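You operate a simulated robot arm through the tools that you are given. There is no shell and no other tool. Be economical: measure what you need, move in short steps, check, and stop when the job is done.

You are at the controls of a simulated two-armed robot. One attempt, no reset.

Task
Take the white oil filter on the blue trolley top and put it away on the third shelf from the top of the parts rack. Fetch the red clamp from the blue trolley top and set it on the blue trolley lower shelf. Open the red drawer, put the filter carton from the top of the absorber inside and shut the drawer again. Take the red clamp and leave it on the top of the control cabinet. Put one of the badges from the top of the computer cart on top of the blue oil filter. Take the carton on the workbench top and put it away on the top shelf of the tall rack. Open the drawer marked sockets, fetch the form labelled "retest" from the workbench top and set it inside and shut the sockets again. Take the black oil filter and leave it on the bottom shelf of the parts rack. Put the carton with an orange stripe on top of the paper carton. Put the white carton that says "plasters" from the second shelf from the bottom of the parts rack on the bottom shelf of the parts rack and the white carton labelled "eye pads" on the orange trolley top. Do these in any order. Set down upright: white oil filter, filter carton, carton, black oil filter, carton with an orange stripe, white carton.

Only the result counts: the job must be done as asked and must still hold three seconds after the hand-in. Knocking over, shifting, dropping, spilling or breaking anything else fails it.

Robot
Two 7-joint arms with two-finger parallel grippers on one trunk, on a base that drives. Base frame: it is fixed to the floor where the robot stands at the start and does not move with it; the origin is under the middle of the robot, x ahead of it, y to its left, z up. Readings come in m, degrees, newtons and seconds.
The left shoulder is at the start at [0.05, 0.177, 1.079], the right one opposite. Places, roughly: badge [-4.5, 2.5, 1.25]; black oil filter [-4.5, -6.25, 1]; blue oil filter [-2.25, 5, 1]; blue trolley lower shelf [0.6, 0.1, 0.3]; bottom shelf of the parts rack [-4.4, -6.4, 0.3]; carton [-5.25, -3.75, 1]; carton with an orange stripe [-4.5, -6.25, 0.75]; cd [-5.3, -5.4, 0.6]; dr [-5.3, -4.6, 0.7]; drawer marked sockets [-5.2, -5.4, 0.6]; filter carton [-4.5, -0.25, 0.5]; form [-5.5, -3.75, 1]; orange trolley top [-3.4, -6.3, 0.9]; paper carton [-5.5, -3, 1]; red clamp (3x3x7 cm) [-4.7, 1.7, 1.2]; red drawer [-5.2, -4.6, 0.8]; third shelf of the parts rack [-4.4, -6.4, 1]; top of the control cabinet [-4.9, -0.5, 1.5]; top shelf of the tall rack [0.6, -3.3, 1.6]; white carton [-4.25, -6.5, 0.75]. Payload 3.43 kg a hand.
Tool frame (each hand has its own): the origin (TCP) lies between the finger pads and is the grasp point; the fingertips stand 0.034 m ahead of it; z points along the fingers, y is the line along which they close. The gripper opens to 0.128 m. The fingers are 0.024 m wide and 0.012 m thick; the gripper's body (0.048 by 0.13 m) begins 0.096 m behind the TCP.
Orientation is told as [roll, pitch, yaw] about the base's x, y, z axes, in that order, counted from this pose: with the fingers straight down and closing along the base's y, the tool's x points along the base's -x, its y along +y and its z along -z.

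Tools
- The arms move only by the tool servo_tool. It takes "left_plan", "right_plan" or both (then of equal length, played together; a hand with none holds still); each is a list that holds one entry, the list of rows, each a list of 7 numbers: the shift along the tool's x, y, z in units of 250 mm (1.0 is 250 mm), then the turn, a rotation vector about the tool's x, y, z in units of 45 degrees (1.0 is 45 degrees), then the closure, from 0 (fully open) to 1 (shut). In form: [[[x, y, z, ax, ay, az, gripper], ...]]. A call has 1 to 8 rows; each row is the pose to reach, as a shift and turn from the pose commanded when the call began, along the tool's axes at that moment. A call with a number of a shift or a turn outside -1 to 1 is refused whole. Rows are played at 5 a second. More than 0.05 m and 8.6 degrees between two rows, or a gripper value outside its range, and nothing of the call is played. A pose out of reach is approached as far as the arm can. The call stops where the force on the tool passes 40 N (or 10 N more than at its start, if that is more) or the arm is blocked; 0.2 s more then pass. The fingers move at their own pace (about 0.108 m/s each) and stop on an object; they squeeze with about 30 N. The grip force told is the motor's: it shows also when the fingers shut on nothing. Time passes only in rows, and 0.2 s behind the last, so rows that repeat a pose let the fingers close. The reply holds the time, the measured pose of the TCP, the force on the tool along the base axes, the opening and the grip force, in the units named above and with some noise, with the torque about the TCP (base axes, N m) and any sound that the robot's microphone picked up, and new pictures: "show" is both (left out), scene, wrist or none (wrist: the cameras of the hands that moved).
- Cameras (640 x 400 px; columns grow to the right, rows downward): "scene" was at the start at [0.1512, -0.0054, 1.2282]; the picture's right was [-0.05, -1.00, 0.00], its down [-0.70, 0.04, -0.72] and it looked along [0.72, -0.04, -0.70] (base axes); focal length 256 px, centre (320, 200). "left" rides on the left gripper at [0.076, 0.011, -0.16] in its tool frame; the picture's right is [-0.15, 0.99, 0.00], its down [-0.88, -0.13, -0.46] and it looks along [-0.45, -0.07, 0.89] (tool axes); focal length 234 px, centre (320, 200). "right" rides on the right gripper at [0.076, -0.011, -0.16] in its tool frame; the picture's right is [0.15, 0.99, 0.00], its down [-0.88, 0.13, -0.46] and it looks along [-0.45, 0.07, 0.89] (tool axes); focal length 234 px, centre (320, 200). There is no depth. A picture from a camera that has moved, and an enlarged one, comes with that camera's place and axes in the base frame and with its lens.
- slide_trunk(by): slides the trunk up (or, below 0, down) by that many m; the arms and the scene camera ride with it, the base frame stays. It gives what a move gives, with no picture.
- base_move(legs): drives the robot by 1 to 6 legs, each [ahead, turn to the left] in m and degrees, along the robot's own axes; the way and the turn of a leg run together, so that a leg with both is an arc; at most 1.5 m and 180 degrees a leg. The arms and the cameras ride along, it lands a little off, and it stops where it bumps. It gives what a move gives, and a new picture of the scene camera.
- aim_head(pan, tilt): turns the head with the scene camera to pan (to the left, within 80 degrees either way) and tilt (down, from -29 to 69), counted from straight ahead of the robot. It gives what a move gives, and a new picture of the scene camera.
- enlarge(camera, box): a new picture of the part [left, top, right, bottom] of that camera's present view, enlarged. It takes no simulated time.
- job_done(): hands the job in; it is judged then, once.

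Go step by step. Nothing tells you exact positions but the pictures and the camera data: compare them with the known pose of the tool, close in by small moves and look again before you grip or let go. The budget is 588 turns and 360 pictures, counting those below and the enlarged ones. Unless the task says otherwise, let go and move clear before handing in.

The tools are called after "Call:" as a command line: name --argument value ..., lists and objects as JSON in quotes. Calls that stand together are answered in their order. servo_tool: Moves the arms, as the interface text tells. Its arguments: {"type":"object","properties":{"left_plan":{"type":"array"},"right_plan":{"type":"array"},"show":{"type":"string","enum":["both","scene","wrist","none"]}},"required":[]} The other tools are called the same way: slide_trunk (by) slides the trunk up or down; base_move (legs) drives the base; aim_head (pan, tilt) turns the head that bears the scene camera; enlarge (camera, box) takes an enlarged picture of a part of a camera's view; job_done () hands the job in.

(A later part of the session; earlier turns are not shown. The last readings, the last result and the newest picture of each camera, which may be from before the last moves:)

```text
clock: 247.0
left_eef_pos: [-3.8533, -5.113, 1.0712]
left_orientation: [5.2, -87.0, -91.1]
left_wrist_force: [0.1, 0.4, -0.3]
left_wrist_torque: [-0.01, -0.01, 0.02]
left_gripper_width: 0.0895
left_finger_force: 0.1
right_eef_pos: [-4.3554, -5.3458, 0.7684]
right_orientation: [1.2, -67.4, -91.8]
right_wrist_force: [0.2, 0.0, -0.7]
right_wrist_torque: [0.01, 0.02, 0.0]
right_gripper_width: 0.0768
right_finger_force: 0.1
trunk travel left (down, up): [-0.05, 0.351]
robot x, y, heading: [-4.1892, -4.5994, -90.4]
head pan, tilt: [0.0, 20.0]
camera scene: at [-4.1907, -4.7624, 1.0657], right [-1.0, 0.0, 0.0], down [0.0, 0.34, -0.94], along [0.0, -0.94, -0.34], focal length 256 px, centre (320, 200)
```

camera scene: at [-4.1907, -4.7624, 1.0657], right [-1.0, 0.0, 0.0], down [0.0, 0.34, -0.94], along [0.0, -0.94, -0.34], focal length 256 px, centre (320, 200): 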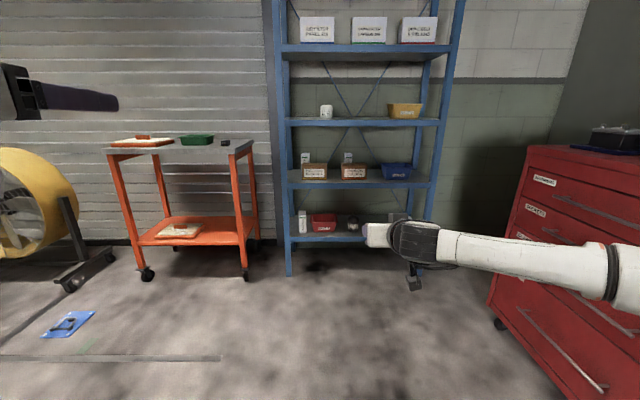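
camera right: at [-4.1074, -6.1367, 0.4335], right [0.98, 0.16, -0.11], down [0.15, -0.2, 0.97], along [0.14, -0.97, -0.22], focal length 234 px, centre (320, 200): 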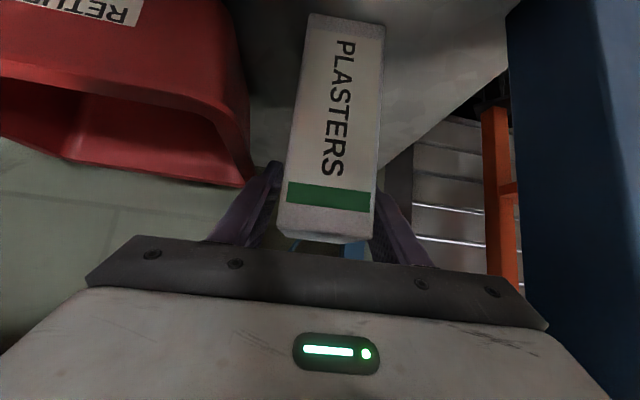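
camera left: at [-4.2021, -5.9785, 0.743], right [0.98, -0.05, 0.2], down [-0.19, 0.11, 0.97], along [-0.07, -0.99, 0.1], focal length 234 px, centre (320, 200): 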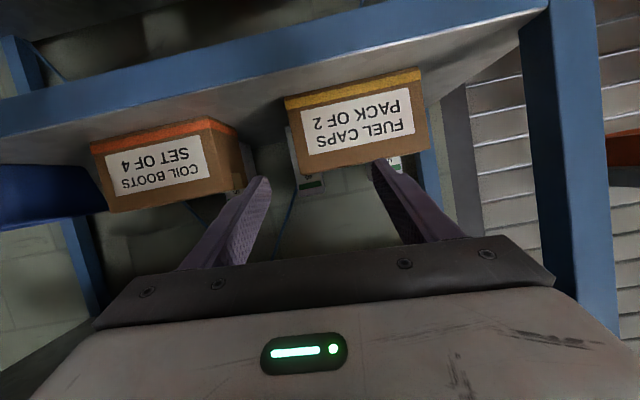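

Call:
servo_tool --right_plan '[[[-0.015, -0.03, -0.006, -0.037, 0, -0.015, 0.4], [-0.015, -0.056, -0.006, -0.037, 0, -0.015, 0.4]]]' --show "none"

Call:
base_move --legs '[[0.85, 0.4]]'

Call:
enlarge --camera "right" --box '[0, 0, 640, 400]'

```text
clock: 247.6
left_eef_pos: [-3.8543, -5.1121, 1.0712]
left_orientation: [5.0, -87.1, -90.9]
left_wrist_force: [-1.0, -0.2, 0.1]
left_wrist_torque: [-0.01, 0.0, 0.0]
left_gripper_width: 0.0895
left_finger_force: 0.1
right_eef_pos: [-4.3698, -5.3461, 0.7739]
right_orientation: [1.3, -67.4, -90.0]
right_wrist_force: [0.0, -0.2, -0.1]
right_wrist_torque: [0.0, 0.01, 0.02]
right_gripper_width: 0.0769
right_finger_force: 0.1
trunk travel left (down, up): [-0.05, 0.351]
robot x, y, heading: [-4.1878, -4.5967, -90.4]
head pan, tilt: [0.0, 20.0]
```

```text
clock: 252.1
left_eef_pos: [-3.8513, -5.9596, 1.0715]
left_orientation: [5.1, -87.2, -90.7]
left_wrist_force: [0.0, 1.3, -0.1]
left_wrist_torque: [-0.02, 0.01, -0.01]
left_gripper_width: 0.0897
left_finger_force: 0.0
right_eef_pos: [-4.3663, -6.1938, 0.7737]
right_orientation: [1.4, -67.5, -89.7]
right_wrist_force: [0.4, 0.7, -0.4]
right_wrist_torque: [0.0, 0.0, -0.01]
right_gripper_width: 0.0769
right_finger_force: 0.0
trunk travel left (down, up): [-0.05, 0.351]
robot x, y, heading: [-4.1928, -5.4458, -89.8]
head pan, tilt: [0.0, 20.0]
camera scene: at [-4.1911, -5.6102, 1.0657], right [-1.0, 0.0, 0.0], down [0.0, 0.34, -0.94], along [0.0, -0.94, -0.34], focal length 256 px, centre (320, 200)
```

scene: 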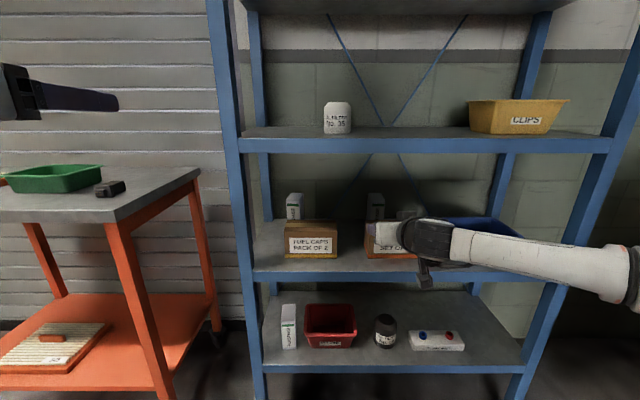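

```text
1.00 times, centred on (320, 200) of right
camera zoom: at [-4.383, -6.0189, 0.7644], right [0.99, 0.08, -0.13], down [0.12, 0.09, 0.99], along [0.09, -0.99, 0.08], focal length 234 px, centre (320, 200)
```

zoom: 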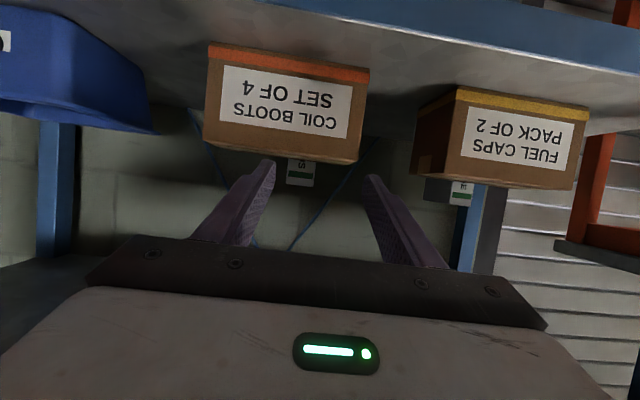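

Call:
servo_tool --right_plan '[[[0, -0.064, 0, 0, 0, 0, 0.4], [0, -0.064, 0, 0, 0, 0, 0.4]]]' --show "none"

Call:
base_move --legs '[[0.215, 0]]'

Call:
enlarge --camera "right" --box '[0, 0, 640, 400]'

```text
clock: 252.7
left_eef_pos: [-3.8513, -5.959, 1.0703]
left_orientation: [5.1, -87.1, -90.6]
left_wrist_force: [-0.5, -0.2, -0.2]
left_wrist_torque: [0.01, -0.02, 0.01]
left_gripper_width: 0.0896
left_finger_force: 0.2
right_eef_pos: [-4.382, -6.1953, 0.7733]
right_orientation: [1.5, -67.5, -89.7]
right_wrist_force: [-1.0, 0.0, 0.3]
right_wrist_torque: [0.0, 0.03, 0.03]
right_gripper_width: 0.0767
right_finger_force: 0.0
trunk travel left (down, up): [-0.05, 0.351]
robot x, y, heading: [-4.189, -5.4486, -89.9]
head pan, tilt: [0.0, 20.0]
```

```text
clock: 254.4
left_eef_pos: [-3.8514, -6.1729, 1.0718]
left_orientation: [5.2, -87.2, -90.6]
left_wrist_force: [0.1, 0.0, -0.7]
left_wrist_torque: [-0.02, 0.0, -0.01]
left_gripper_width: 0.0895
left_finger_force: 0.0
right_eef_pos: [-4.3816, -6.4091, 0.7737]
right_orientation: [1.4, -67.5, -89.7]
right_wrist_force: [-0.4, 0.5, 0.3]
right_wrist_torque: [-0.05, 0.01, 0.02]
right_gripper_width: 0.0767
right_finger_force: 0.1
trunk travel left (down, up): [-0.05, 0.351]
robot x, y, heading: [-4.1948, -5.6635, -90.0]
head pan, tilt: [0.0, 20.0]
camera scene: at [-4.1909, -5.8246, 1.0657], right [-1.0, 0.0, 0.0], down [0.0, 0.34, -0.94], along [0.0, -0.94, -0.34], focal length 256 px, centre (320, 200)
```

scene: 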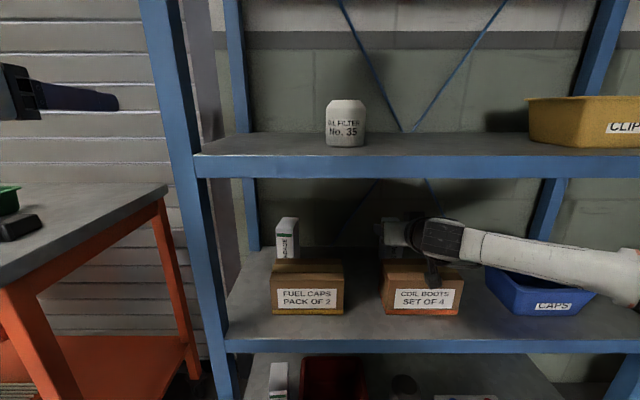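

```text
1.00 times, centred on (320, 200) of right
camera zoom: at [-4.3986, -6.2335, 0.7646], right [0.99, 0.08, -0.13], down [0.12, 0.09, 0.99], along [0.09, -0.99, 0.08], focal length 234 px, centre (320, 200)
```

zoom: 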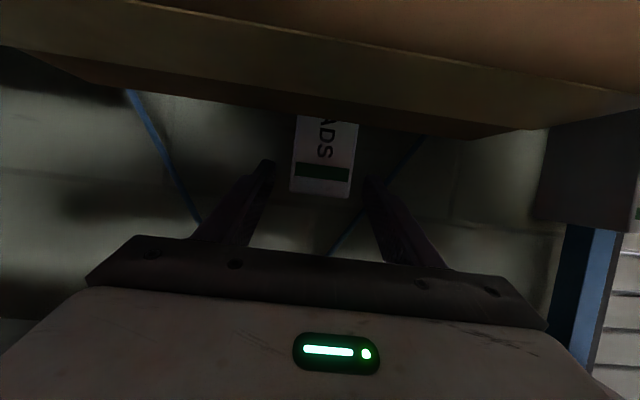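

Centred on EYE PADS. I'll steepen the pitch slightly to keep the camera above the box, go down 1.7 cm, forward 2.5 cm, and close.

Call:
servo_tool --right_plan '[[[0.0, 0, 0.03, 0, 0.06, 0, 0.4], [0.01, 0, 0.075, 0, 0.122, 0, 0.4], [0.025, 0, 0.118, 0, 0.122, 0, 0.4], [0.025, 0, 0.118, 0, 0.122, 0, 0.7], [0.025, 0, 0.118, 0, 0.122, 0, 1], [0.025, 0, 0.118, 0, 0.122, 0, 1]]]' --show "wrist"

```text
clock: 255.8
left_eef_pos: [-3.8522, -6.1729, 1.0716]
left_orientation: [5.1, -87.1, -90.6]
left_wrist_force: [0.2, -0.4, 0.2]
left_wrist_torque: [0.04, -0.02, -0.01]
left_gripper_width: 0.0897
left_finger_force: 0.0
right_eef_pos: [-4.3811, -6.4337, 0.7574]
right_orientation: [1.1, -62.1, -89.4]
right_wrist_force: [0.0, -0.6, -0.4]
right_wrist_torque: [-0.03, 0.05, 0.02]
right_gripper_width: 0.0455
right_finger_force: 29.5
trunk travel left (down, up): [-0.05, 0.351]
robot x, y, heading: [-4.1871, -5.659, -90.0]
head pan, tilt: [0.0, 20.0]
camera right: at [-4.3983, -6.2584, 0.7646], right [0.99, 0.1, -0.12], down [0.12, -0.01, 0.99], along [0.09, -1.0, -0.02], focal length 234 px, centre (320, 200)
```

right: 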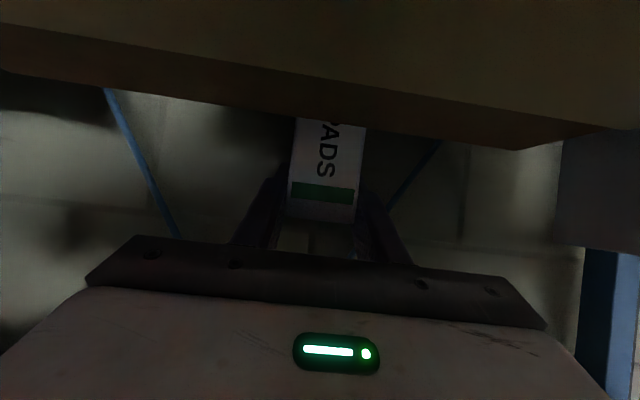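

Gripped. Lift 1.5 cm, slide left to the gap at x≈-4.288.

Call:
servo_tool --right_plan '[[[-0.053, 0, -0.028, 0, 0, 0, 1], [-0.053, 0.1, -0.028, 0, 0, 0, 1], [-0.053, 0.2, -0.028, 0, 0, 0, 1], [-0.053, 0.3, -0.028, 0, 0, 0, 1], [-0.053, 0.372, -0.028, 0, 0, 0, 1], [-0.053, 0.372, -0.028, 0, 0, 0, 1]]]' --show "wrist"

```text
clock: 257.2
left_eef_pos: [-3.8513, -6.1743, 1.0712]
left_orientation: [5.0, -87.1, -90.5]
left_wrist_force: [0.2, 1.6, 0.1]
left_wrist_torque: [0.0, -0.03, 0.02]
left_gripper_width: 0.0899
left_finger_force: 0.1
right_eef_pos: [-4.2883, -6.4329, 0.7741]
right_orientation: [1.1, -62.0, -89.5]
right_wrist_force: [0.5, -0.1, -1.9]
right_wrist_torque: [0.01, 0.02, -0.03]
right_gripper_width: 0.0455
right_finger_force: 30.2
trunk travel left (down, up): [-0.05, 0.351]
robot x, y, heading: [-4.1932, -5.6627, -90.0]
head pan, tilt: [0.0, 20.0]
camera right: at [-4.3045, -6.2564, 0.7811], right [0.99, 0.09, -0.12], down [0.12, -0.01, 0.99], along [0.09, -1.0, -0.02], focal length 234 px, centre (320, 200)
```

right: 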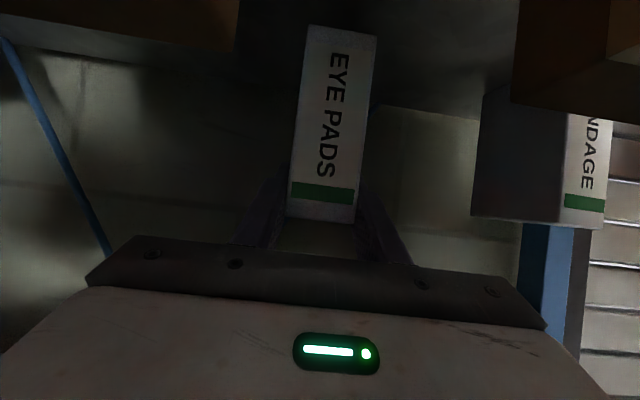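

Clear. Pull back straight.

Call:
base_move --legs '[[-0.5, 0]]'

```text
clock: 260.1
left_eef_pos: [-3.8535, -5.6781, 1.071]
left_orientation: [5.0, -87.1, -90.8]
left_wrist_force: [0.3, -0.9, 0.6]
left_wrist_torque: [-0.01, -0.01, 0.01]
left_gripper_width: 0.0897
left_finger_force: 0.1
right_eef_pos: [-4.2907, -5.9341, 0.7734]
right_orientation: [1.2, -62.0, -89.7]
right_wrist_force: [0.9, 0.1, -1.5]
right_wrist_torque: [0.01, -0.01, -0.01]
right_gripper_width: 0.0457
right_finger_force: 29.7
trunk travel left (down, up): [-0.05, 0.351]
robot x, y, heading: [-4.188, -5.1647, -90.2]
head pan, tilt: [0.0, 20.0]
camera scene: at [-4.1911, -5.3269, 1.0656], right [-1.0, 0.0, 0.0], down [0.0, 0.34, -0.94], along [0.0, -0.94, -0.34], focal length 256 px, centre (320, 200)
```

scene: 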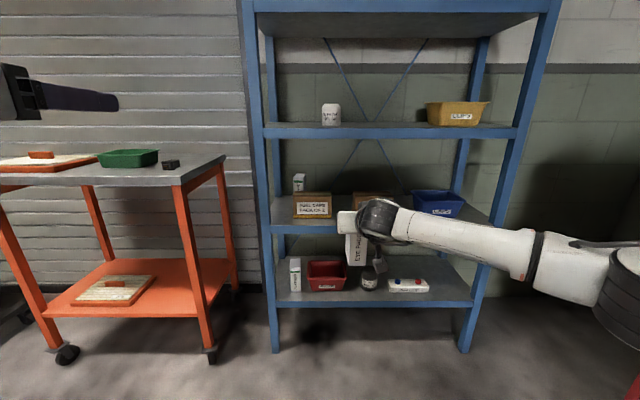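

EYE PADS is out. The trolley top is at z≈0.885 with its front at y≈-5.97. I'll raise the trunk and approach it at an angle.

Call:
slide_trunk --by 0.32

Call:
base_move --legs '[[0, 58.6], [0.25, 0], [0, -28.4]]'

Call:
aim_head --pan 15 --tilt 45

```text
clock: 263.3
left_eef_pos: [-3.8549, -5.6772, 1.3903]
left_orientation: [5.0, -87.1, -90.9]
left_wrist_force: [-0.7, 0.1, -0.9]
left_wrist_torque: [0.01, 0.0, 0.03]
left_gripper_width: 0.0897
left_finger_force: 0.1
right_eef_pos: [-4.2916, -5.9344, 1.0928]
right_orientation: [1.1, -62.1, -89.6]
right_wrist_force: [0.5, 1.1, -1.3]
right_wrist_torque: [0.02, 0.02, 0.02]
right_gripper_width: 0.0452
right_finger_force: 30.2
trunk travel left (down, up): [-0.37, 0.031]
robot x, y, heading: [-4.189, -5.1609, -90.5]
head pan, tilt: [0.0, 20.0]
```

```text
clock: 269.1
left_eef_pos: [-3.4263, -5.566, 1.3923]
left_orientation: [5.5, -87.0, -61.0]
left_wrist_force: [-0.1, 0.2, 0.0]
left_wrist_torque: [-0.01, -0.01, 0.06]
left_gripper_width: 0.0894
left_finger_force: 0.0
right_eef_pos: [-3.6747, -6.009, 1.0932]
right_orientation: [1.2, -61.9, -59.3]
right_wrist_force: [0.3, -0.2, -0.7]
right_wrist_torque: [-0.02, 0.01, 0.01]
right_gripper_width: 0.0457
right_finger_force: 29.9
trunk travel left (down, up): [-0.37, 0.031]
robot x, y, heading: [-3.974, -5.2933, -59.9]
head pan, tilt: [0.0, 20.0]
camera scene: at [-3.8962, -5.4351, 1.3856], right [-0.86, -0.5, 0.0], down [-0.17, 0.3, -0.94], along [0.47, -0.81, -0.34], focal length 256 px, centre (320, 200)
```

scene: 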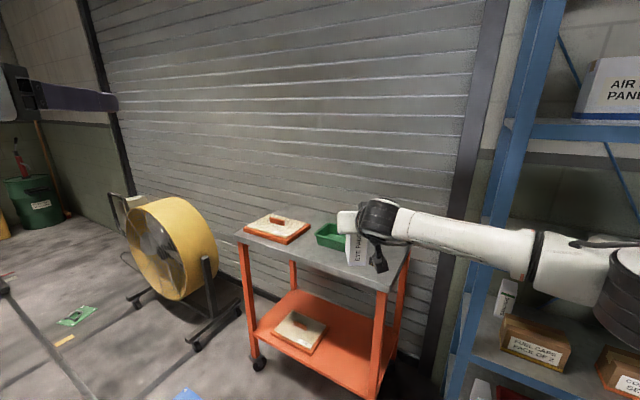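

```text
clock: 270.0
left_eef_pos: [-3.4264, -5.5651, 1.3913]
left_orientation: [5.1, -87.1, -60.5]
left_wrist_force: [-0.2, 0.1, 0.2]
left_wrist_torque: [0.01, -0.01, -0.03]
left_gripper_width: 0.0899
left_finger_force: 0.1
right_eef_pos: [-3.6741, -6.0086, 1.0921]
right_orientation: [1.1, -62.0, -59.4]
right_wrist_force: [0.1, -0.7, -0.4]
right_wrist_torque: [0.02, 0.01, 0.02]
right_gripper_width: 0.0455
right_finger_force: 30.1
trunk travel left (down, up): [-0.37, 0.031]
robot x, y, heading: [-3.9781, -5.2961, -60.1]
head pan, tilt: [15.0, 45.0]
camera scene: at [-3.8851, -5.4116, 1.347], right [-0.7, -0.71, 0.0], down [-0.5, 0.5, -0.71], along [0.5, -0.5, -0.71], focal length 256 px, centre (320, 200)
```

scene: 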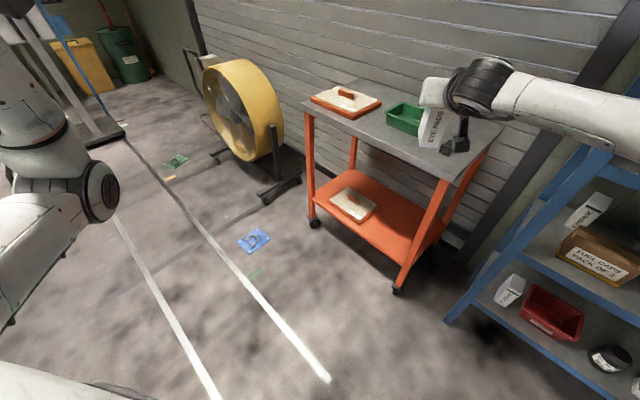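

The trolley's front strip is free around [-3.6, -6.12]. Forward 12 cm, then lower.

Call:
base_move --legs '[[0.12, 0]]'

Call:
servo_tool --right_plan '[[[0.141, 0, 0.075, 0, 0, 0, 1], [0.282, 0, 0.15, 0, 0, 0, 1], [0.3, 0, 0.16, 0, 0, 0, 1]]]' --show "both"

```text
clock: 271.2
left_eef_pos: [-3.3652, -5.6684, 1.3896]
left_orientation: [5.0, -87.1, -60.3]
left_wrist_force: [0.4, 0.1, -0.2]
left_wrist_torque: [-0.02, 0.03, 0.03]
left_gripper_width: 0.0894
left_finger_force: 0.1
right_eef_pos: [-3.6103, -6.1142, 1.092]
right_orientation: [1.2, -62.0, -59.1]
right_wrist_force: [-0.6, -1.1, -0.9]
right_wrist_torque: [-0.01, 0.01, 0.0]
right_gripper_width: 0.0454
right_finger_force: 30.6
trunk travel left (down, up): [-0.37, 0.031]
robot x, y, heading: [-3.916, -5.3993, -59.5]
head pan, tilt: [15.0, 45.0]
camera scene: at [-3.8233, -5.5161, 1.3468], right [-0.7, -0.71, 0.0], down [-0.5, 0.5, -0.71], along [0.5, -0.5, -0.71], focal length 256 px, centre (320, 200)
```

scene: 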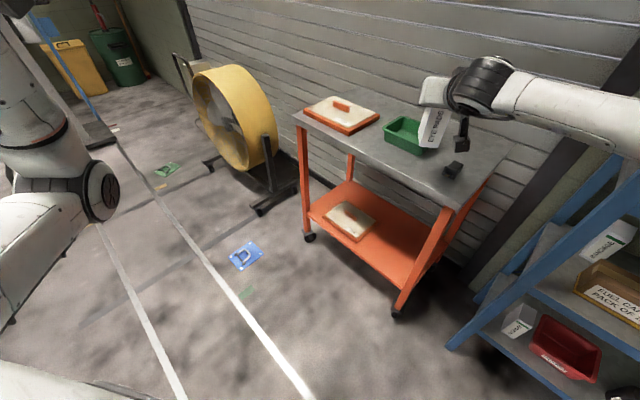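

```text
clock: 272.0
left_eef_pos: [-3.3653, -5.6681, 1.3912]
left_orientation: [5.0, -87.2, -60.2]
left_wrist_force: [-0.2, -0.6, 0.2]
left_wrist_torque: [-0.01, 0.04, 0.03]
left_gripper_width: 0.0897
left_finger_force: 0.0
right_eef_pos: [-3.6089, -6.1129, 1.0086]
right_orientation: [1.1, -61.9, -59.1]
right_wrist_force: [0.2, 0.3, -0.3]
right_wrist_torque: [0.02, 0.03, -0.01]
right_gripper_width: 0.0455
right_finger_force: 29.6
trunk travel left (down, up): [-0.37, 0.031]
robot x, y, heading: [-3.9158, -5.3963, -59.5]
head pan, tilt: [15.0, 45.0]
camera scene: at [-3.8238, -5.5152, 1.347], right [-0.7, -0.71, 0.0], down [-0.5, 0.5, -0.71], along [0.5, -0.5, -0.71], focal length 256 px, centre (320, 200)
camera right: at [-3.7132, -5.9684, 1.0164], right [0.8, 0.58, -0.12], down [0.11, 0.06, 0.99], along [0.58, -0.81, -0.02], focal length 234 px, centre (320, 200)
```

scene: 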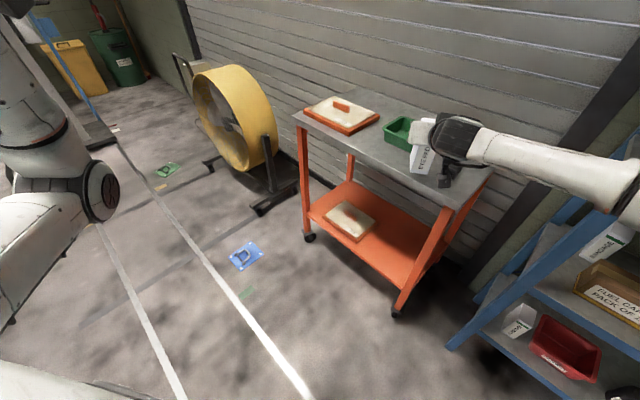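
right: 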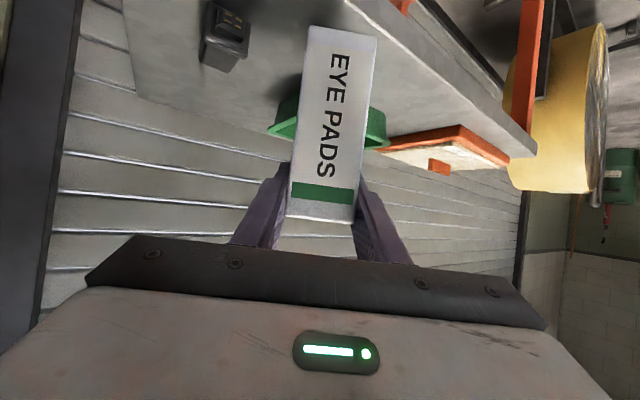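

Clear of the black gauge and the tray. Lower to contact.

Call:
servo_tool --right_plan '[[[0.053, 0, 0.028, 0, 0, 0, 1], [0.078, 0, 0.042, 0, 0, 0, 1], [0.095, 0, 0.051, 0, 0, 0, 1], [0.113, 0, 0.06, 0, 0, 0, 1], [0.13, 0, 0.069, 0, 0, 0, 1], [0.148, 0, 0.079, 0, 0, 0, 1], [0.166, 0, 0.088, 0, 0, 0, 1]]]' --show "none"

```text
clock: 273.6
left_eef_pos: [-3.3664, -5.665, 1.3929]
left_orientation: [4.8, -87.1, -59.9]
left_wrist_force: [-0.1, 0.0, 0.1]
left_wrist_torque: [-0.01, -0.01, 0.04]
left_gripper_width: 0.0897
left_finger_force: 0.1
right_eef_pos: [-3.6087, -6.1109, 0.9663]
right_orientation: [1.2, -62.5, -59.0]
right_wrist_force: [-1.6, 0.6, 13.3]
right_wrist_torque: [0.22, 0.58, -0.02]
right_gripper_width: 0.0456
right_finger_force: 29.7
trunk travel left (down, up): [-0.37, 0.031]
robot x, y, heading: [-3.9165, -5.3974, -59.6]
head pan, tilt: [15.0, 45.0]
```

Call:
servo_tool --right_plan '[[[0, 0, 0, 0, 0, 0, 0.65], [0, 0, 0, 0, 0, 0, 0.55], [0, 0, 0, 0, 0, 0, 0.45], [0, 0, 0, 0, 0, 0, 0.4]]]' --show "none"

Call:
base_move --legs '[[-0.3, 0]]'

```text
clock: 274.6
left_eef_pos: [-3.3652, -5.6677, 1.3911]
left_orientation: [5.0, -87.2, -60.2]
left_wrist_force: [0.6, 0.0, -0.1]
left_wrist_torque: [0.0, 0.04, 0.0]
left_gripper_width: 0.0897
left_finger_force: 0.0
right_eef_pos: [-3.6106, -6.1116, 0.9614]
right_orientation: [1.2, -62.0, -59.1]
right_wrist_force: [0.0, 0.4, -0.5]
right_wrist_torque: [-0.01, 0.0, 0.01]
right_gripper_width: 0.0766
right_finger_force: 0.0
trunk travel left (down, up): [-0.37, 0.031]
robot x, y, heading: [-3.9137, -5.3955, -59.6]
head pan, tilt: [15.0, 45.0]
```

```text
clock: 276.7
left_eef_pos: [-3.5173, -5.4064, 1.3913]
left_orientation: [5.0, -87.2, -60.0]
left_wrist_force: [-0.1, -0.4, 0.5]
left_wrist_torque: [-0.01, 0.02, 0.03]
left_gripper_width: 0.0895
left_finger_force: 0.0
right_eef_pos: [-3.7613, -5.8524, 0.962]
right_orientation: [1.1, -62.1, -59.0]
right_wrist_force: [-0.1, -0.3, -0.2]
right_wrist_torque: [-0.02, -0.02, -0.01]
right_gripper_width: 0.0769
right_finger_force: 0.1
trunk travel left (down, up): [-0.37, 0.031]
robot x, y, heading: [-4.0725, -5.1371, -59.5]
head pan, tilt: [15.0, 45.0]
camera scene: at [-3.9768, -5.2547, 1.3471], right [-0.7, -0.71, 0.0], down [-0.5, 0.49, -0.71], along [0.51, -0.5, -0.71], focal length 256 px, centre (320, 200)
```

scene: 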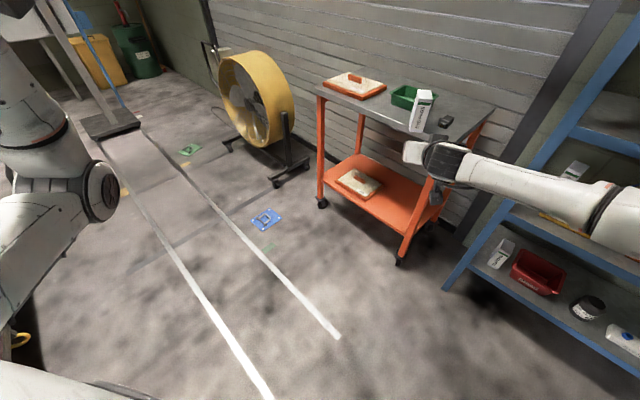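

EYE PADS stands on the trolley. For the COIL BOOTS box (15 cm wide, 8 cm deep) I'll grip it front-to-back with the tool coming in sideways from the right. First I'll retract, then reorient the right hand in free space.

Call:
servo_tool --right_plan '[[[0.075, -0.048, -0.141, 0, 0, 0, 0], [0.15, -0.096, -0.282, 0, 0, 0, 0], [0.225, -0.144, -0.423, 0, 0, 0, 0], [0.3, -0.192, -0.565, 0, 0, 0, 0], [0.376, -0.24, -0.706, 0, 0, 0, 0]]]' --show "none"

Call:
servo_tool --right_plan '[[[0, 0, 0, 0, 0.104, 0.117, 0], [0, 0, 0, 0, 0.207, 0.235, 0], [0, 0, 0, 0, 0.311, 0.352, 0], [0, 0, 0, 0, 0.414, 0.47, 0], [0, 0, 0, 0, 0.518, 0.587, 0]]]' --show "none"

Call:
servo_tool --right_plan '[[[0, 0, 0, 0, 0.104, 0.117, 0], [0, 0, 0, 0, 0.207, 0.235, 0], [0, 0, 0, 0, 0.311, 0.352, 0], [0, 0, 0, 0, 0.414, 0.47, 0], [0, 0, 0, 0, 0.518, 0.587, 0]]]' --show "none"

```text
clock: 277.9
left_eef_pos: [-3.5185, -5.4076, 1.3916]
left_orientation: [6.7, -87.2, -61.8]
left_wrist_force: [-0.9, -0.2, -0.1]
left_wrist_torque: [-0.01, 0.05, 0.08]
left_gripper_width: 0.09
left_finger_force: 0.2
right_eef_pos: [-3.9137, -5.7114, 0.9676]
right_orientation: [0.9, -61.7, -59.2]
right_wrist_force: [-0.4, -0.2, 0.0]
right_wrist_torque: [-0.01, -0.03, 0.05]
right_gripper_width: 0.1282
right_finger_force: 0.1
right hand out of reach, approached as far as the arm can: row 5
trunk travel left (down, up): [-0.37, 0.031]
robot x, y, heading: [-4.0704, -5.1381, -59.4]
head pan, tilt: [15.0, 45.0]
```

```text
clock: 279.1
left_eef_pos: [-3.5171, -5.4069, 1.3904]
left_orientation: [5.2, -87.1, -60.2]
left_wrist_force: [0.4, -0.8, 0.2]
left_wrist_torque: [0.01, -0.01, 0.01]
left_gripper_width: 0.0897
left_finger_force: 0.0
right_eef_pos: [-3.9118, -5.7117, 0.9656]
right_orientation: [24.3, -32.5, -89.2]
right_wrist_force: [-0.4, -0.2, 0.5]
right_wrist_torque: [-0.03, -0.02, 0.0]
right_gripper_width: 0.128
right_finger_force: 0.1
trunk travel left (down, up): [-0.37, 0.031]
robot x, y, heading: [-4.0687, -5.14, -59.7]
head pan, tilt: [15.0, 45.0]
```

```text
clock: 280.3
left_eef_pos: [-3.5168, -5.4079, 1.3915]
left_orientation: [5.1, -87.1, -60.2]
left_wrist_force: [0.4, 0.3, -0.5]
left_wrist_torque: [-0.02, -0.02, 0.0]
left_gripper_width: 0.0897
left_finger_force: 0.1
right_eef_pos: [-3.912, -5.7112, 0.9673]
right_orientation: [28.4, 0.3, -102.9]
right_wrist_force: [-0.2, -0.6, -0.2]
right_wrist_torque: [0.0, -0.01, 0.01]
right_gripper_width: 0.128
right_finger_force: 0.0
trunk travel left (down, up): [-0.37, 0.031]
robot x, y, heading: [-4.0684, -5.1359, -59.1]
head pan, tilt: [15.0, 45.0]
```

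Call:
servo_tool --right_plan '[[[0, 0, 0, 0, 0.104, 0.117, 0], [0, 0, 0, 0, 0.207, 0.235, 0], [0, 0, 0, 0, 0.311, 0.352, 0], [0, 0, 0, 0, 0.414, 0.47, 0], [0, 0, 0, 0, 0.518, 0.587, 0]]]' --show "none"

Call:
servo_tool --right_plan '[[[0, 0, 0, 0, 0.104, 0.117, 0], [0, 0, 0, 0, 0.207, 0.235, 0], [0, 0, 0, 0, 0.311, 0.352, 0], [0, 0, 0, 0, 0.414, 0.47, 0], [0, 0, 0, 0, 0.518, 0.587, 0]]]' --show "scene"

```text
clock: 281.5
left_eef_pos: [-3.5169, -5.4078, 1.392]
left_orientation: [5.1, -87.2, -60.1]
left_wrist_force: [0.7, -0.2, 0.2]
left_wrist_torque: [-0.01, -0.02, -0.01]
left_gripper_width: 0.0898
left_finger_force: 0.1
right_eef_pos: [-3.9113, -5.7111, 0.9666]
right_orientation: [24.3, 33.1, -116.6]
right_wrist_force: [0.1, 0.5, 0.4]
right_wrist_torque: [-0.02, 0.02, 0.01]
right_gripper_width: 0.128
right_finger_force: 0.1
trunk travel left (down, up): [-0.37, 0.031]
robot x, y, heading: [-4.0701, -5.1375, -59.5]
head pan, tilt: [15.0, 45.0]
```

```text
clock: 282.7
left_eef_pos: [-3.5177, -5.4073, 1.3913]
left_orientation: [5.2, -87.1, -60.0]
left_wrist_force: [-0.8, -0.6, -0.8]
left_wrist_torque: [-0.01, -0.02, -0.03]
left_gripper_width: 0.0896
left_finger_force: 0.0
right_eef_pos: [-3.9116, -5.7119, 0.9658]
right_orientation: [0.4, 62.4, -147.6]
right_wrist_force: [0.0, -1.0, 0.3]
right_wrist_torque: [-0.06, 0.0, 0.0]
right_gripper_width: 0.1279
right_finger_force: 0.0
trunk travel left (down, up): [-0.37, 0.031]
robot x, y, heading: [-4.0709, -5.1368, -59.6]
head pan, tilt: [15.0, 45.0]
camera scene: at [-3.9765, -5.2554, 1.347], right [-0.7, -0.71, 0.0], down [-0.5, 0.5, -0.71], along [0.5, -0.49, -0.71], focal length 256 px, centre (320, 200)
```

scene: 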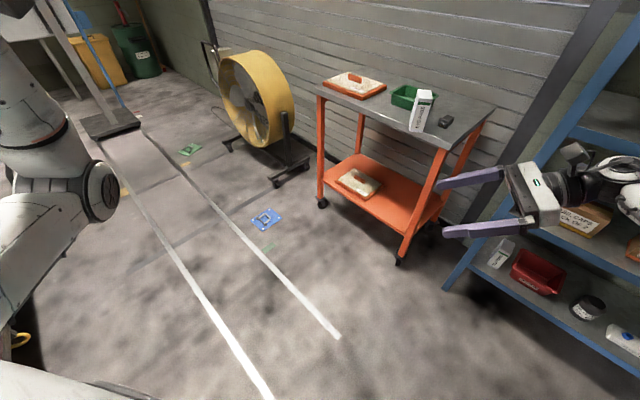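

The hand now points sideways with the fingers front/back. I'll move the left hand further left, then line up with the box.

Call:
servo_tool --left_plan '[[[0, 0.12, 0, 0, 0, 0, 0.3], [0, 0.24, 0, 0, 0, 0, 0.3], [0, 0.36, 0, 0, 0, 0, 0.3], [0, 0.48, 0, 0, 0, 0, 0.3]]]' --show "none"

Call:
base_move --legs '[[0, 10], [-0.3, 0], [0, -40.4]]'

Call:
slide_trunk --by -0.226

Call:
aim_head --pan 0 --tilt 25

```text
clock: 283.7
left_eef_pos: [-3.4181, -5.3366, 1.3922]
left_orientation: [4.9, -87.1, -60.2]
left_wrist_force: [-0.7, 0.5, 0.2]
left_wrist_torque: [0.04, 0.01, 0.0]
left_gripper_width: 0.0897
left_finger_force: 0.1
right_eef_pos: [-3.9114, -5.7112, 0.9664]
right_orientation: [0.6, 62.3, -147.4]
right_wrist_force: [0.1, 0.0, -0.5]
right_wrist_torque: [0.02, 0.01, 0.0]
right_gripper_width: 0.1279
right_finger_force: 0.0
trunk travel left (down, up): [-0.37, 0.031]
robot x, y, heading: [-4.0693, -5.1383, -59.4]
head pan, tilt: [15.0, 45.0]
```

```text
clock: 288.3
left_eef_pos: [-3.8054, -5.4061, 1.3908]
left_orientation: [5.4, -87.0, -90.4]
left_wrist_force: [-1.0, 0.9, 0.8]
left_wrist_torque: [-0.05, -0.03, 0.01]
left_gripper_width: 0.0897
left_finger_force: 0.0
right_eef_pos: [-4.4177, -5.4853, 0.9665]
right_orientation: [0.6, 62.3, -177.4]
right_wrist_force: [-0.4, 0.9, 0.9]
right_wrist_torque: [0.01, -0.01, 0.03]
right_gripper_width: 0.1278
right_finger_force: 0.1
trunk travel left (down, up): [-0.37, 0.031]
robot x, y, heading: [-4.2677, -4.9068, -89.5]
head pan, tilt: [15.0, 45.0]
camera scene: at [-4.2458, -5.0568, 1.347], right [-0.96, -0.27, 0.0], down [-0.19, 0.68, -0.71], along [0.19, -0.68, -0.71], focal length 256 px, centre (320, 200)
```

scene: 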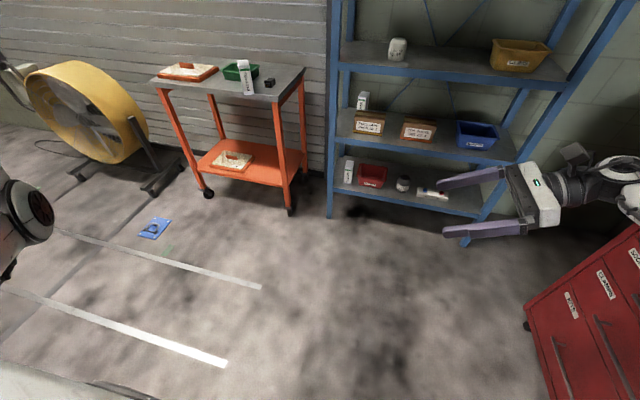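

```text
clock: 290.7
left_eef_pos: [-3.8044, -5.4071, 1.1651]
left_orientation: [5.0, -87.1, -89.9]
left_wrist_force: [0.6, -1.2, 0.1]
left_wrist_torque: [-0.02, 0.01, 0.0]
left_gripper_width: 0.0893
left_finger_force: 0.1
right_eef_pos: [-4.4178, -5.4846, 0.7398]
right_orientation: [0.6, 62.3, -177.3]
right_wrist_force: [0.4, 0.3, -0.3]
right_wrist_torque: [0.01, -0.02, 0.0]
right_gripper_width: 0.1281
right_finger_force: 0.2
trunk travel left (down, up): [-0.144, 0.257]
robot x, y, heading: [-4.2698, -4.9104, -89.7]
head pan, tilt: [15.0, 45.0]
```

```text
clock: 291.5
left_eef_pos: [-3.8036, -5.4071, 1.1654]
left_orientation: [5.0, -87.1, -89.9]
left_wrist_force: [0.3, 0.0, -0.9]
left_wrist_torque: [0.01, -0.01, -0.04]
left_gripper_width: 0.0897
left_finger_force: 0.1
right_eef_pos: [-4.4174, -5.4851, 0.7403]
right_orientation: [0.7, 62.4, -177.4]
right_wrist_force: [0.4, 0.3, -0.7]
right_wrist_torque: [0.03, -0.01, 0.0]
right_gripper_width: 0.128
right_finger_force: 0.0
trunk travel left (down, up): [-0.144, 0.257]
robot x, y, heading: [-4.2709, -4.9091, -89.1]
head pan, tilt: [0.0, 25.0]
camera scene: at [-4.2663, -5.0706, 1.1515], right [-1.0, -0.01, 0.0], down [0.0, 0.42, -0.91], along [0.01, -0.91, -0.42], focal length 256 px, centre (320, 200)
```

scene: 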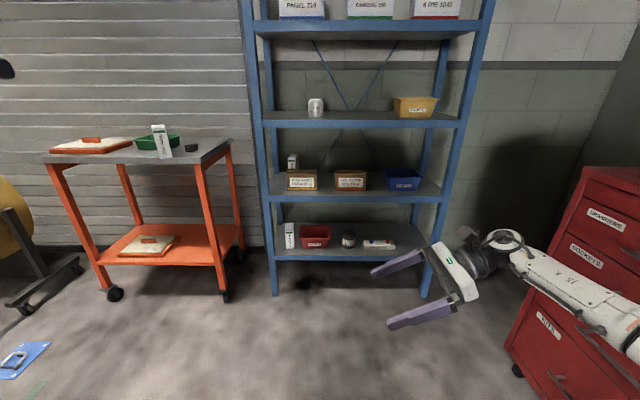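

Hand is ready. I'll set the height to pass over the box, tilt a bit flatter, and drive to just before the rack.

Call:
servo_tool --right_plan '[[[0.083, 0, 0.015, 0, 0.045, 0, 0], [0.166, 0, 0.03, 0, 0.09, 0, 0], [0.166, 0, 0.03, 0, 0.09, 0, 0]]]' --show "none"

Call:
base_move --legs '[[0, -0.6], [0.62, 0]]'

Call:
enlarge --camera "right" --box '[0, 0, 640, 400]'

```text
clock: 292.3
left_eef_pos: [-3.8054, -5.4066, 1.1657]
left_orientation: [4.9, -87.1, -90.0]
left_wrist_force: [-0.6, 0.0, -0.7]
left_wrist_torque: [0.03, 0.02, 0.0]
left_gripper_width: 0.0894
left_finger_force: 0.1
right_eef_pos: [-4.393, -5.4827, 0.7732]
right_orientation: [0.6, 66.5, -177.3]
right_wrist_force: [-0.4, -0.7, -0.2]
right_wrist_torque: [0.0, 0.05, 0.0]
right_gripper_width: 0.1278
right_finger_force: 0.0
trunk travel left (down, up): [-0.144, 0.257]
robot x, y, heading: [-4.269, -4.9072, -89.3]
head pan, tilt: [0.0, 25.0]
```

```text
clock: 296.1
left_eef_pos: [-3.8111, -6.0288, 1.1657]
left_orientation: [4.9, -87.1, -90.6]
left_wrist_force: [-0.3, 0.7, -0.2]
left_wrist_torque: [-0.01, -0.01, -0.02]
left_gripper_width: 0.0898
left_finger_force: 0.1
right_eef_pos: [-4.4005, -6.0969, 0.7735]
right_orientation: [0.7, 66.4, -178.0]
right_wrist_force: [-1.4, 0.0, 0.0]
right_wrist_torque: [0.03, -0.04, -0.02]
right_gripper_width: 0.1281
right_finger_force: 0.0
trunk travel left (down, up): [-0.144, 0.257]
robot x, y, heading: [-4.268, -5.5245, -89.9]
head pan, tilt: [0.0, 25.0]
camera scene: at [-4.2687, -5.6869, 1.1516], right [-1.0, 0.0, 0.0], down [0.0, 0.42, -0.91], along [0.0, -0.91, -0.42], focal length 256 px, centre (320, 200)
```

scene: 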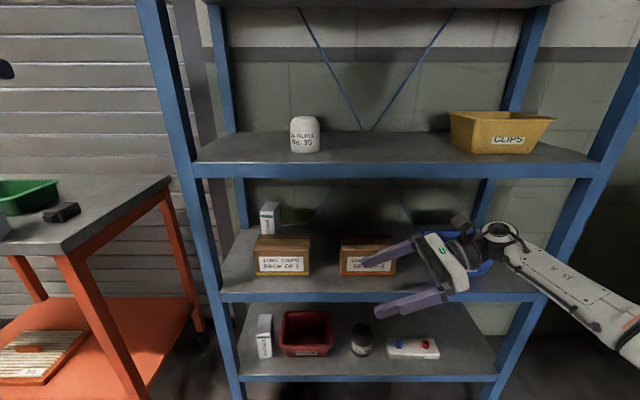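

```text
1.00 times, centred on (320, 200) of right
camera zoom: at [-4.516, -6.0886, 0.9071], right [0.08, -0.99, 0.14], down [-0.77, -0.15, -0.62], along [0.64, -0.05, -0.77], focal length 234 px, centre (320, 200)
```

zoom: 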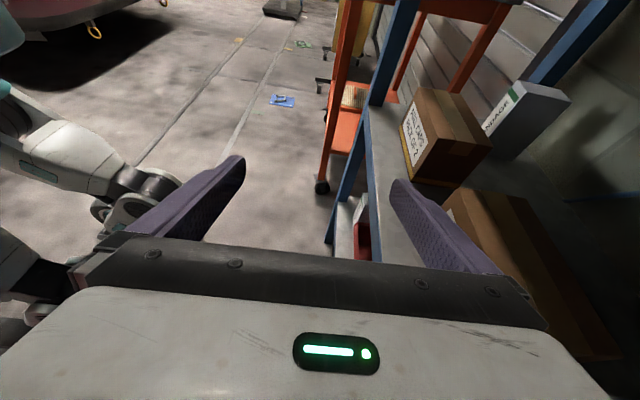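

Call:
enlarge --camera "right" --box '[380, 80, 620, 390]'

Call:
enlarge --camera "scene" --box '[320, 190, 560, 320]'

```text
1.29 times, centred on (500, 235) of right
camera zoom: at [-4.516, -6.0886, 0.9071], right [0.08, -0.99, 0.14], down [-0.77, -0.15, -0.62], along [0.64, -0.05, -0.77], focal length 302 px, centre (88, 155)
```

zoom: 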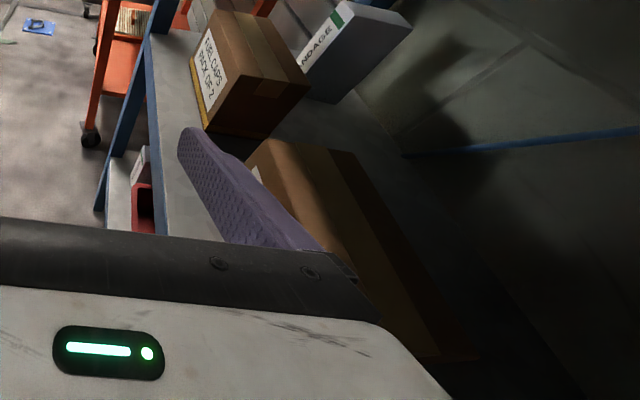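

```text
2.67 times, centred on (440, 255) of scene
camera zoom: at [-4.2687, -5.6869, 1.1516], right [-1.0, 0.0, 0.0], down [0.0, 0.42, -0.91], along [0.0, -0.91, -0.42], focal length 684 px, centre (0, 53)
```

zoom: 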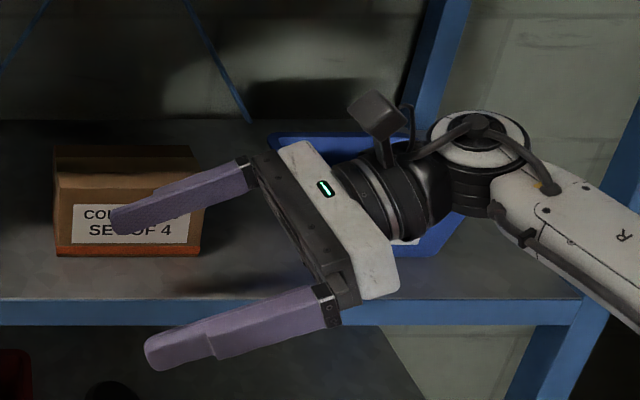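

The box is at y -6.259…-6.332, x≈-4.403. The forearm points straight into the rack with clearance. Drive 0.2 m in.

Call:
base_move --legs '[[0.198, 0]]'

Call:
enlarge --camera "right" --box '[0, 0, 640, 400]'

```text
clock: 297.7
left_eef_pos: [-3.8115, -6.227, 1.1652]
left_orientation: [5.0, -87.0, -90.8]
left_wrist_force: [0.1, 0.5, 0.0]
left_wrist_torque: [0.02, 0.0, 0.01]
left_gripper_width: 0.0895
left_finger_force: 0.2
right_eef_pos: [-4.3994, -6.2955, 0.7745]
right_orientation: [0.7, 66.4, -178.0]
right_wrist_force: [0.1, 0.3, -0.3]
right_wrist_torque: [0.03, 0.0, 0.0]
right_gripper_width: 0.1279
right_finger_force: 0.2
trunk travel left (down, up): [-0.144, 0.257]
robot x, y, heading: [-4.2725, -5.7231, -90.1]
head pan, tilt: [0.0, 25.0]
camera scene: at [-4.2692, -5.8858, 1.1515], right [-1.0, 0.0, 0.0], down [0.0, 0.42, -0.91], along [0.0, -0.91, -0.42], focal length 256 px, centre (320, 200)
```

scene: 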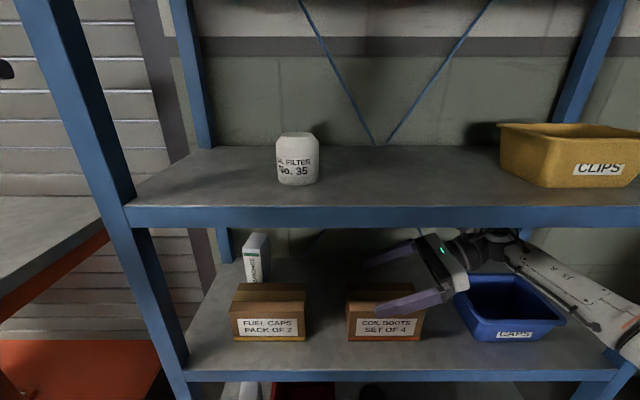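

```text
1.00 times, centred on (320, 200) of right
camera zoom: at [-4.5169, -6.2872, 0.9071], right [0.08, -0.99, 0.14], down [-0.77, -0.15, -0.62], along [0.64, -0.05, -0.77], focal length 234 px, centre (320, 200)
```

zoom: 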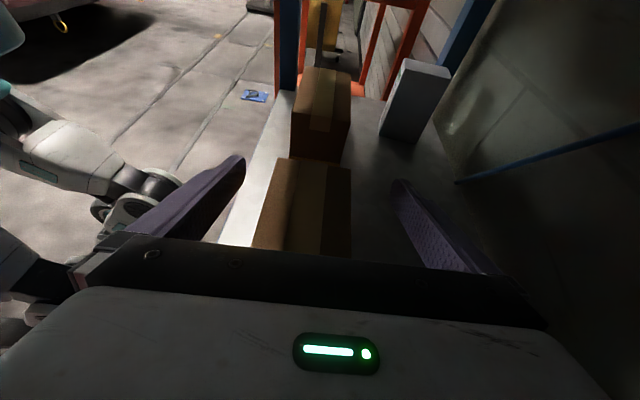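

The box sits between the fingers. Lower 5.8 cm and close.

Call:
servo_tool --right_plan '[[[-0.1, 0, 0.045, 0, 0, 0, 0], [-0.212, 0, 0.094, 0, 0, 0, 0], [-0.212, 0, 0.094, 0, 0, 0, 0.3], [-0.212, 0, 0.094, 0, 0, 0, 0.7], [-0.212, 0, 0.094, 0, 0, 0, 1], [-0.212, 0, 0.094, 0, 0, 0, 1]]]' --show "wrist"

```text
clock: 299.1
left_eef_pos: [-3.8126, -6.2282, 1.1655]
left_orientation: [5.0, -87.1, -90.8]
left_wrist_force: [0.0, -0.9, -0.2]
left_wrist_torque: [0.02, -0.03, -0.03]
left_gripper_width: 0.0895
left_finger_force: 0.0
right_eef_pos: [-4.4001, -6.2972, 0.7159]
right_orientation: [0.7, 66.3, -178.0]
right_wrist_force: [-1.3, -0.3, 0.9]
right_wrist_torque: [-0.13, 0.01, -0.03]
right_gripper_width: 0.0798
right_finger_force: 30.0
trunk travel left (down, up): [-0.144, 0.257]
robot x, y, heading: [-4.2696, -5.7227, -90.2]
head pan, tilt: [0.0, 25.0]
camera right: at [-4.5169, -6.2876, 0.8494], right [0.08, -0.99, 0.14], down [-0.77, -0.15, -0.62], along [0.64, -0.06, -0.77], focal length 234 px, centre (320, 200)
```

right: 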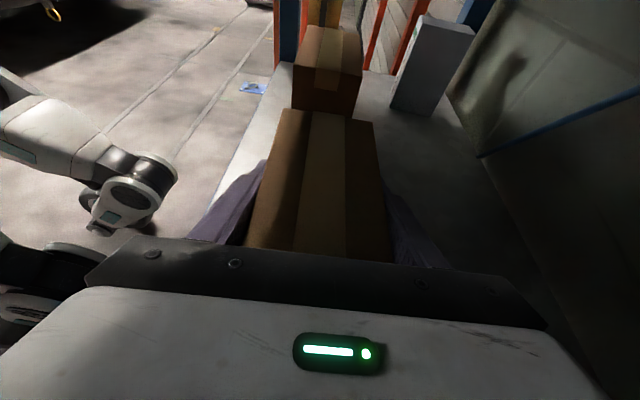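

Gripped (8 cm). Lift 3.5 cm and back out.

Call:
servo_tool --right_plan '[[[0.064, 0, -0.028, 0, 0, 0, 1], [0.128, 0, -0.057, 0, 0, 0, 1], [0.128, 0, -0.057, 0, 0, 0, 1]]]' --show "none"

Call:
base_move --legs '[[-0.7, 0]]'

```text
clock: 299.9
left_eef_pos: [-3.8122, -6.2279, 1.1656]
left_orientation: [5.2, -87.1, -90.8]
left_wrist_force: [0.6, -1.2, 0.7]
left_wrist_torque: [0.01, -0.01, -0.01]
left_gripper_width: 0.0896
left_finger_force: 0.0
right_eef_pos: [-4.3997, -6.2958, 0.7512]
right_orientation: [0.6, 66.3, -178.1]
right_wrist_force: [-0.6, -0.1, -2.5]
right_wrist_torque: [0.0, -0.01, 0.01]
right_gripper_width: 0.0799
right_finger_force: 29.9
trunk travel left (down, up): [-0.144, 0.257]
robot x, y, heading: [-4.2681, -5.7211, -90.1]
head pan, tilt: [0.0, 25.0]
```

```text
clock: 303.7
left_eef_pos: [-3.808, -5.5322, 1.1658]
left_orientation: [5.0, -87.1, -90.4]
left_wrist_force: [-0.9, 0.2, 0.2]
left_wrist_torque: [-0.03, 0.04, -0.01]
left_gripper_width: 0.0897
left_finger_force: 0.0
right_eef_pos: [-4.3965, -5.6046, 0.7512]
right_orientation: [0.7, 66.4, -177.6]
right_wrist_force: [-0.4, 0.1, -2.0]
right_wrist_torque: [-0.04, -0.04, 0.03]
right_gripper_width: 0.0798
right_finger_force: 30.5
trunk travel left (down, up): [-0.144, 0.257]
robot x, y, heading: [-4.2715, -5.0301, -89.6]
head pan, tilt: [0.0, 25.0]
camera scene: at [-4.2688, -5.1928, 1.1515], right [-1.0, 0.0, 0.0], down [0.0, 0.42, -0.91], along [0.0, -0.91, -0.42], focal length 256 px, centre (320, 200)
```

scene: 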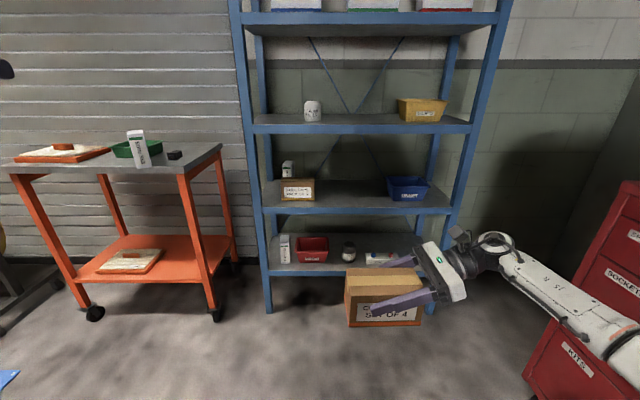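

Box is out. Now raise the trunk and turn to face the workbench side.

Call:
slide_trunk --by 0.25

Call:
base_move --legs '[[0.0, -110]]'

```text
clock: 306.3
left_eef_pos: [-3.8086, -5.5314, 1.4151]
left_orientation: [4.9, -87.1, -90.4]
left_wrist_force: [-0.3, 0.0, 0.4]
left_wrist_torque: [-0.05, -0.01, -0.02]
left_gripper_width: 0.0895
left_finger_force: 0.1
right_eef_pos: [-4.3967, -5.6051, 1.0007]
right_orientation: [0.6, 66.3, -177.7]
right_wrist_force: [-0.1, 0.3, -2.6]
right_wrist_torque: [0.0, 0.02, 0.02]
right_gripper_width: 0.08
right_finger_force: 30.2
trunk travel left (down, up): [-0.394, 0.007]
robot x, y, heading: [-4.2702, -5.028, -89.9]
head pan, tilt: [0.0, 25.0]
```

```text
clock: 311.3
left_eef_pos: [-4.8961, -5.293, 1.4151]
left_orientation: [5.2, -87.1, 159.6]
left_wrist_force: [-1.2, -1.0, -0.2]
left_wrist_torque: [0.01, -0.02, -0.02]
left_gripper_width: 0.0896
left_finger_force: 0.0
right_eef_pos: [-4.7671, -4.7149, 1.002]
right_orientation: [0.6, 66.4, 72.5]
right_wrist_force: [-0.7, 0.7, -2.8]
right_wrist_torque: [-0.02, 0.02, 0.0]
right_gripper_width: 0.0801
right_finger_force: 30.3
trunk travel left (down, up): [-0.394, 0.007]
robot x, y, heading: [-4.2709, -5.0311, 160.5]
head pan, tilt: [0.0, 25.0]
camera scene: at [-4.4225, -4.9761, 1.4015], right [0.33, 0.94, 0.0], down [0.4, -0.14, -0.91], along [-0.85, 0.3, -0.42], focal length 256 px, centre (320, 200)
```

scene: 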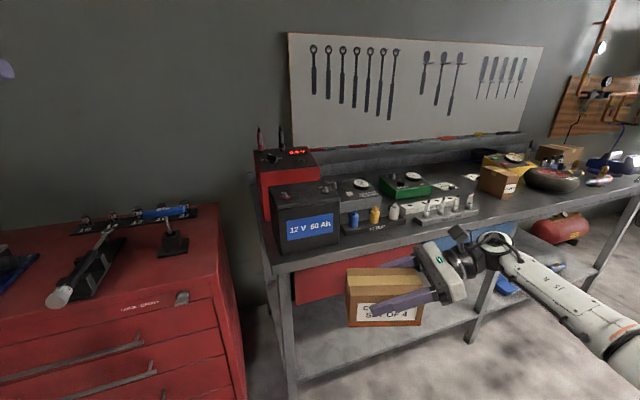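

Call:
enlarge --camera "scene" --box '[340, 130, 640, 240]'

```text
2.13 times, centred on (490, 185) of scene
camera zoom: at [-4.4225, -4.9761, 1.4015], right [0.33, 0.94, 0.0], down [0.4, -0.14, -0.91], along [-0.85, 0.3, -0.42], focal length 547 px, centre (-43, 232)
```

zoom: 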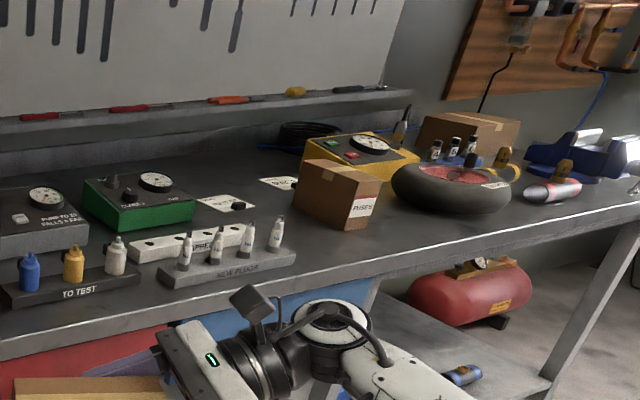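

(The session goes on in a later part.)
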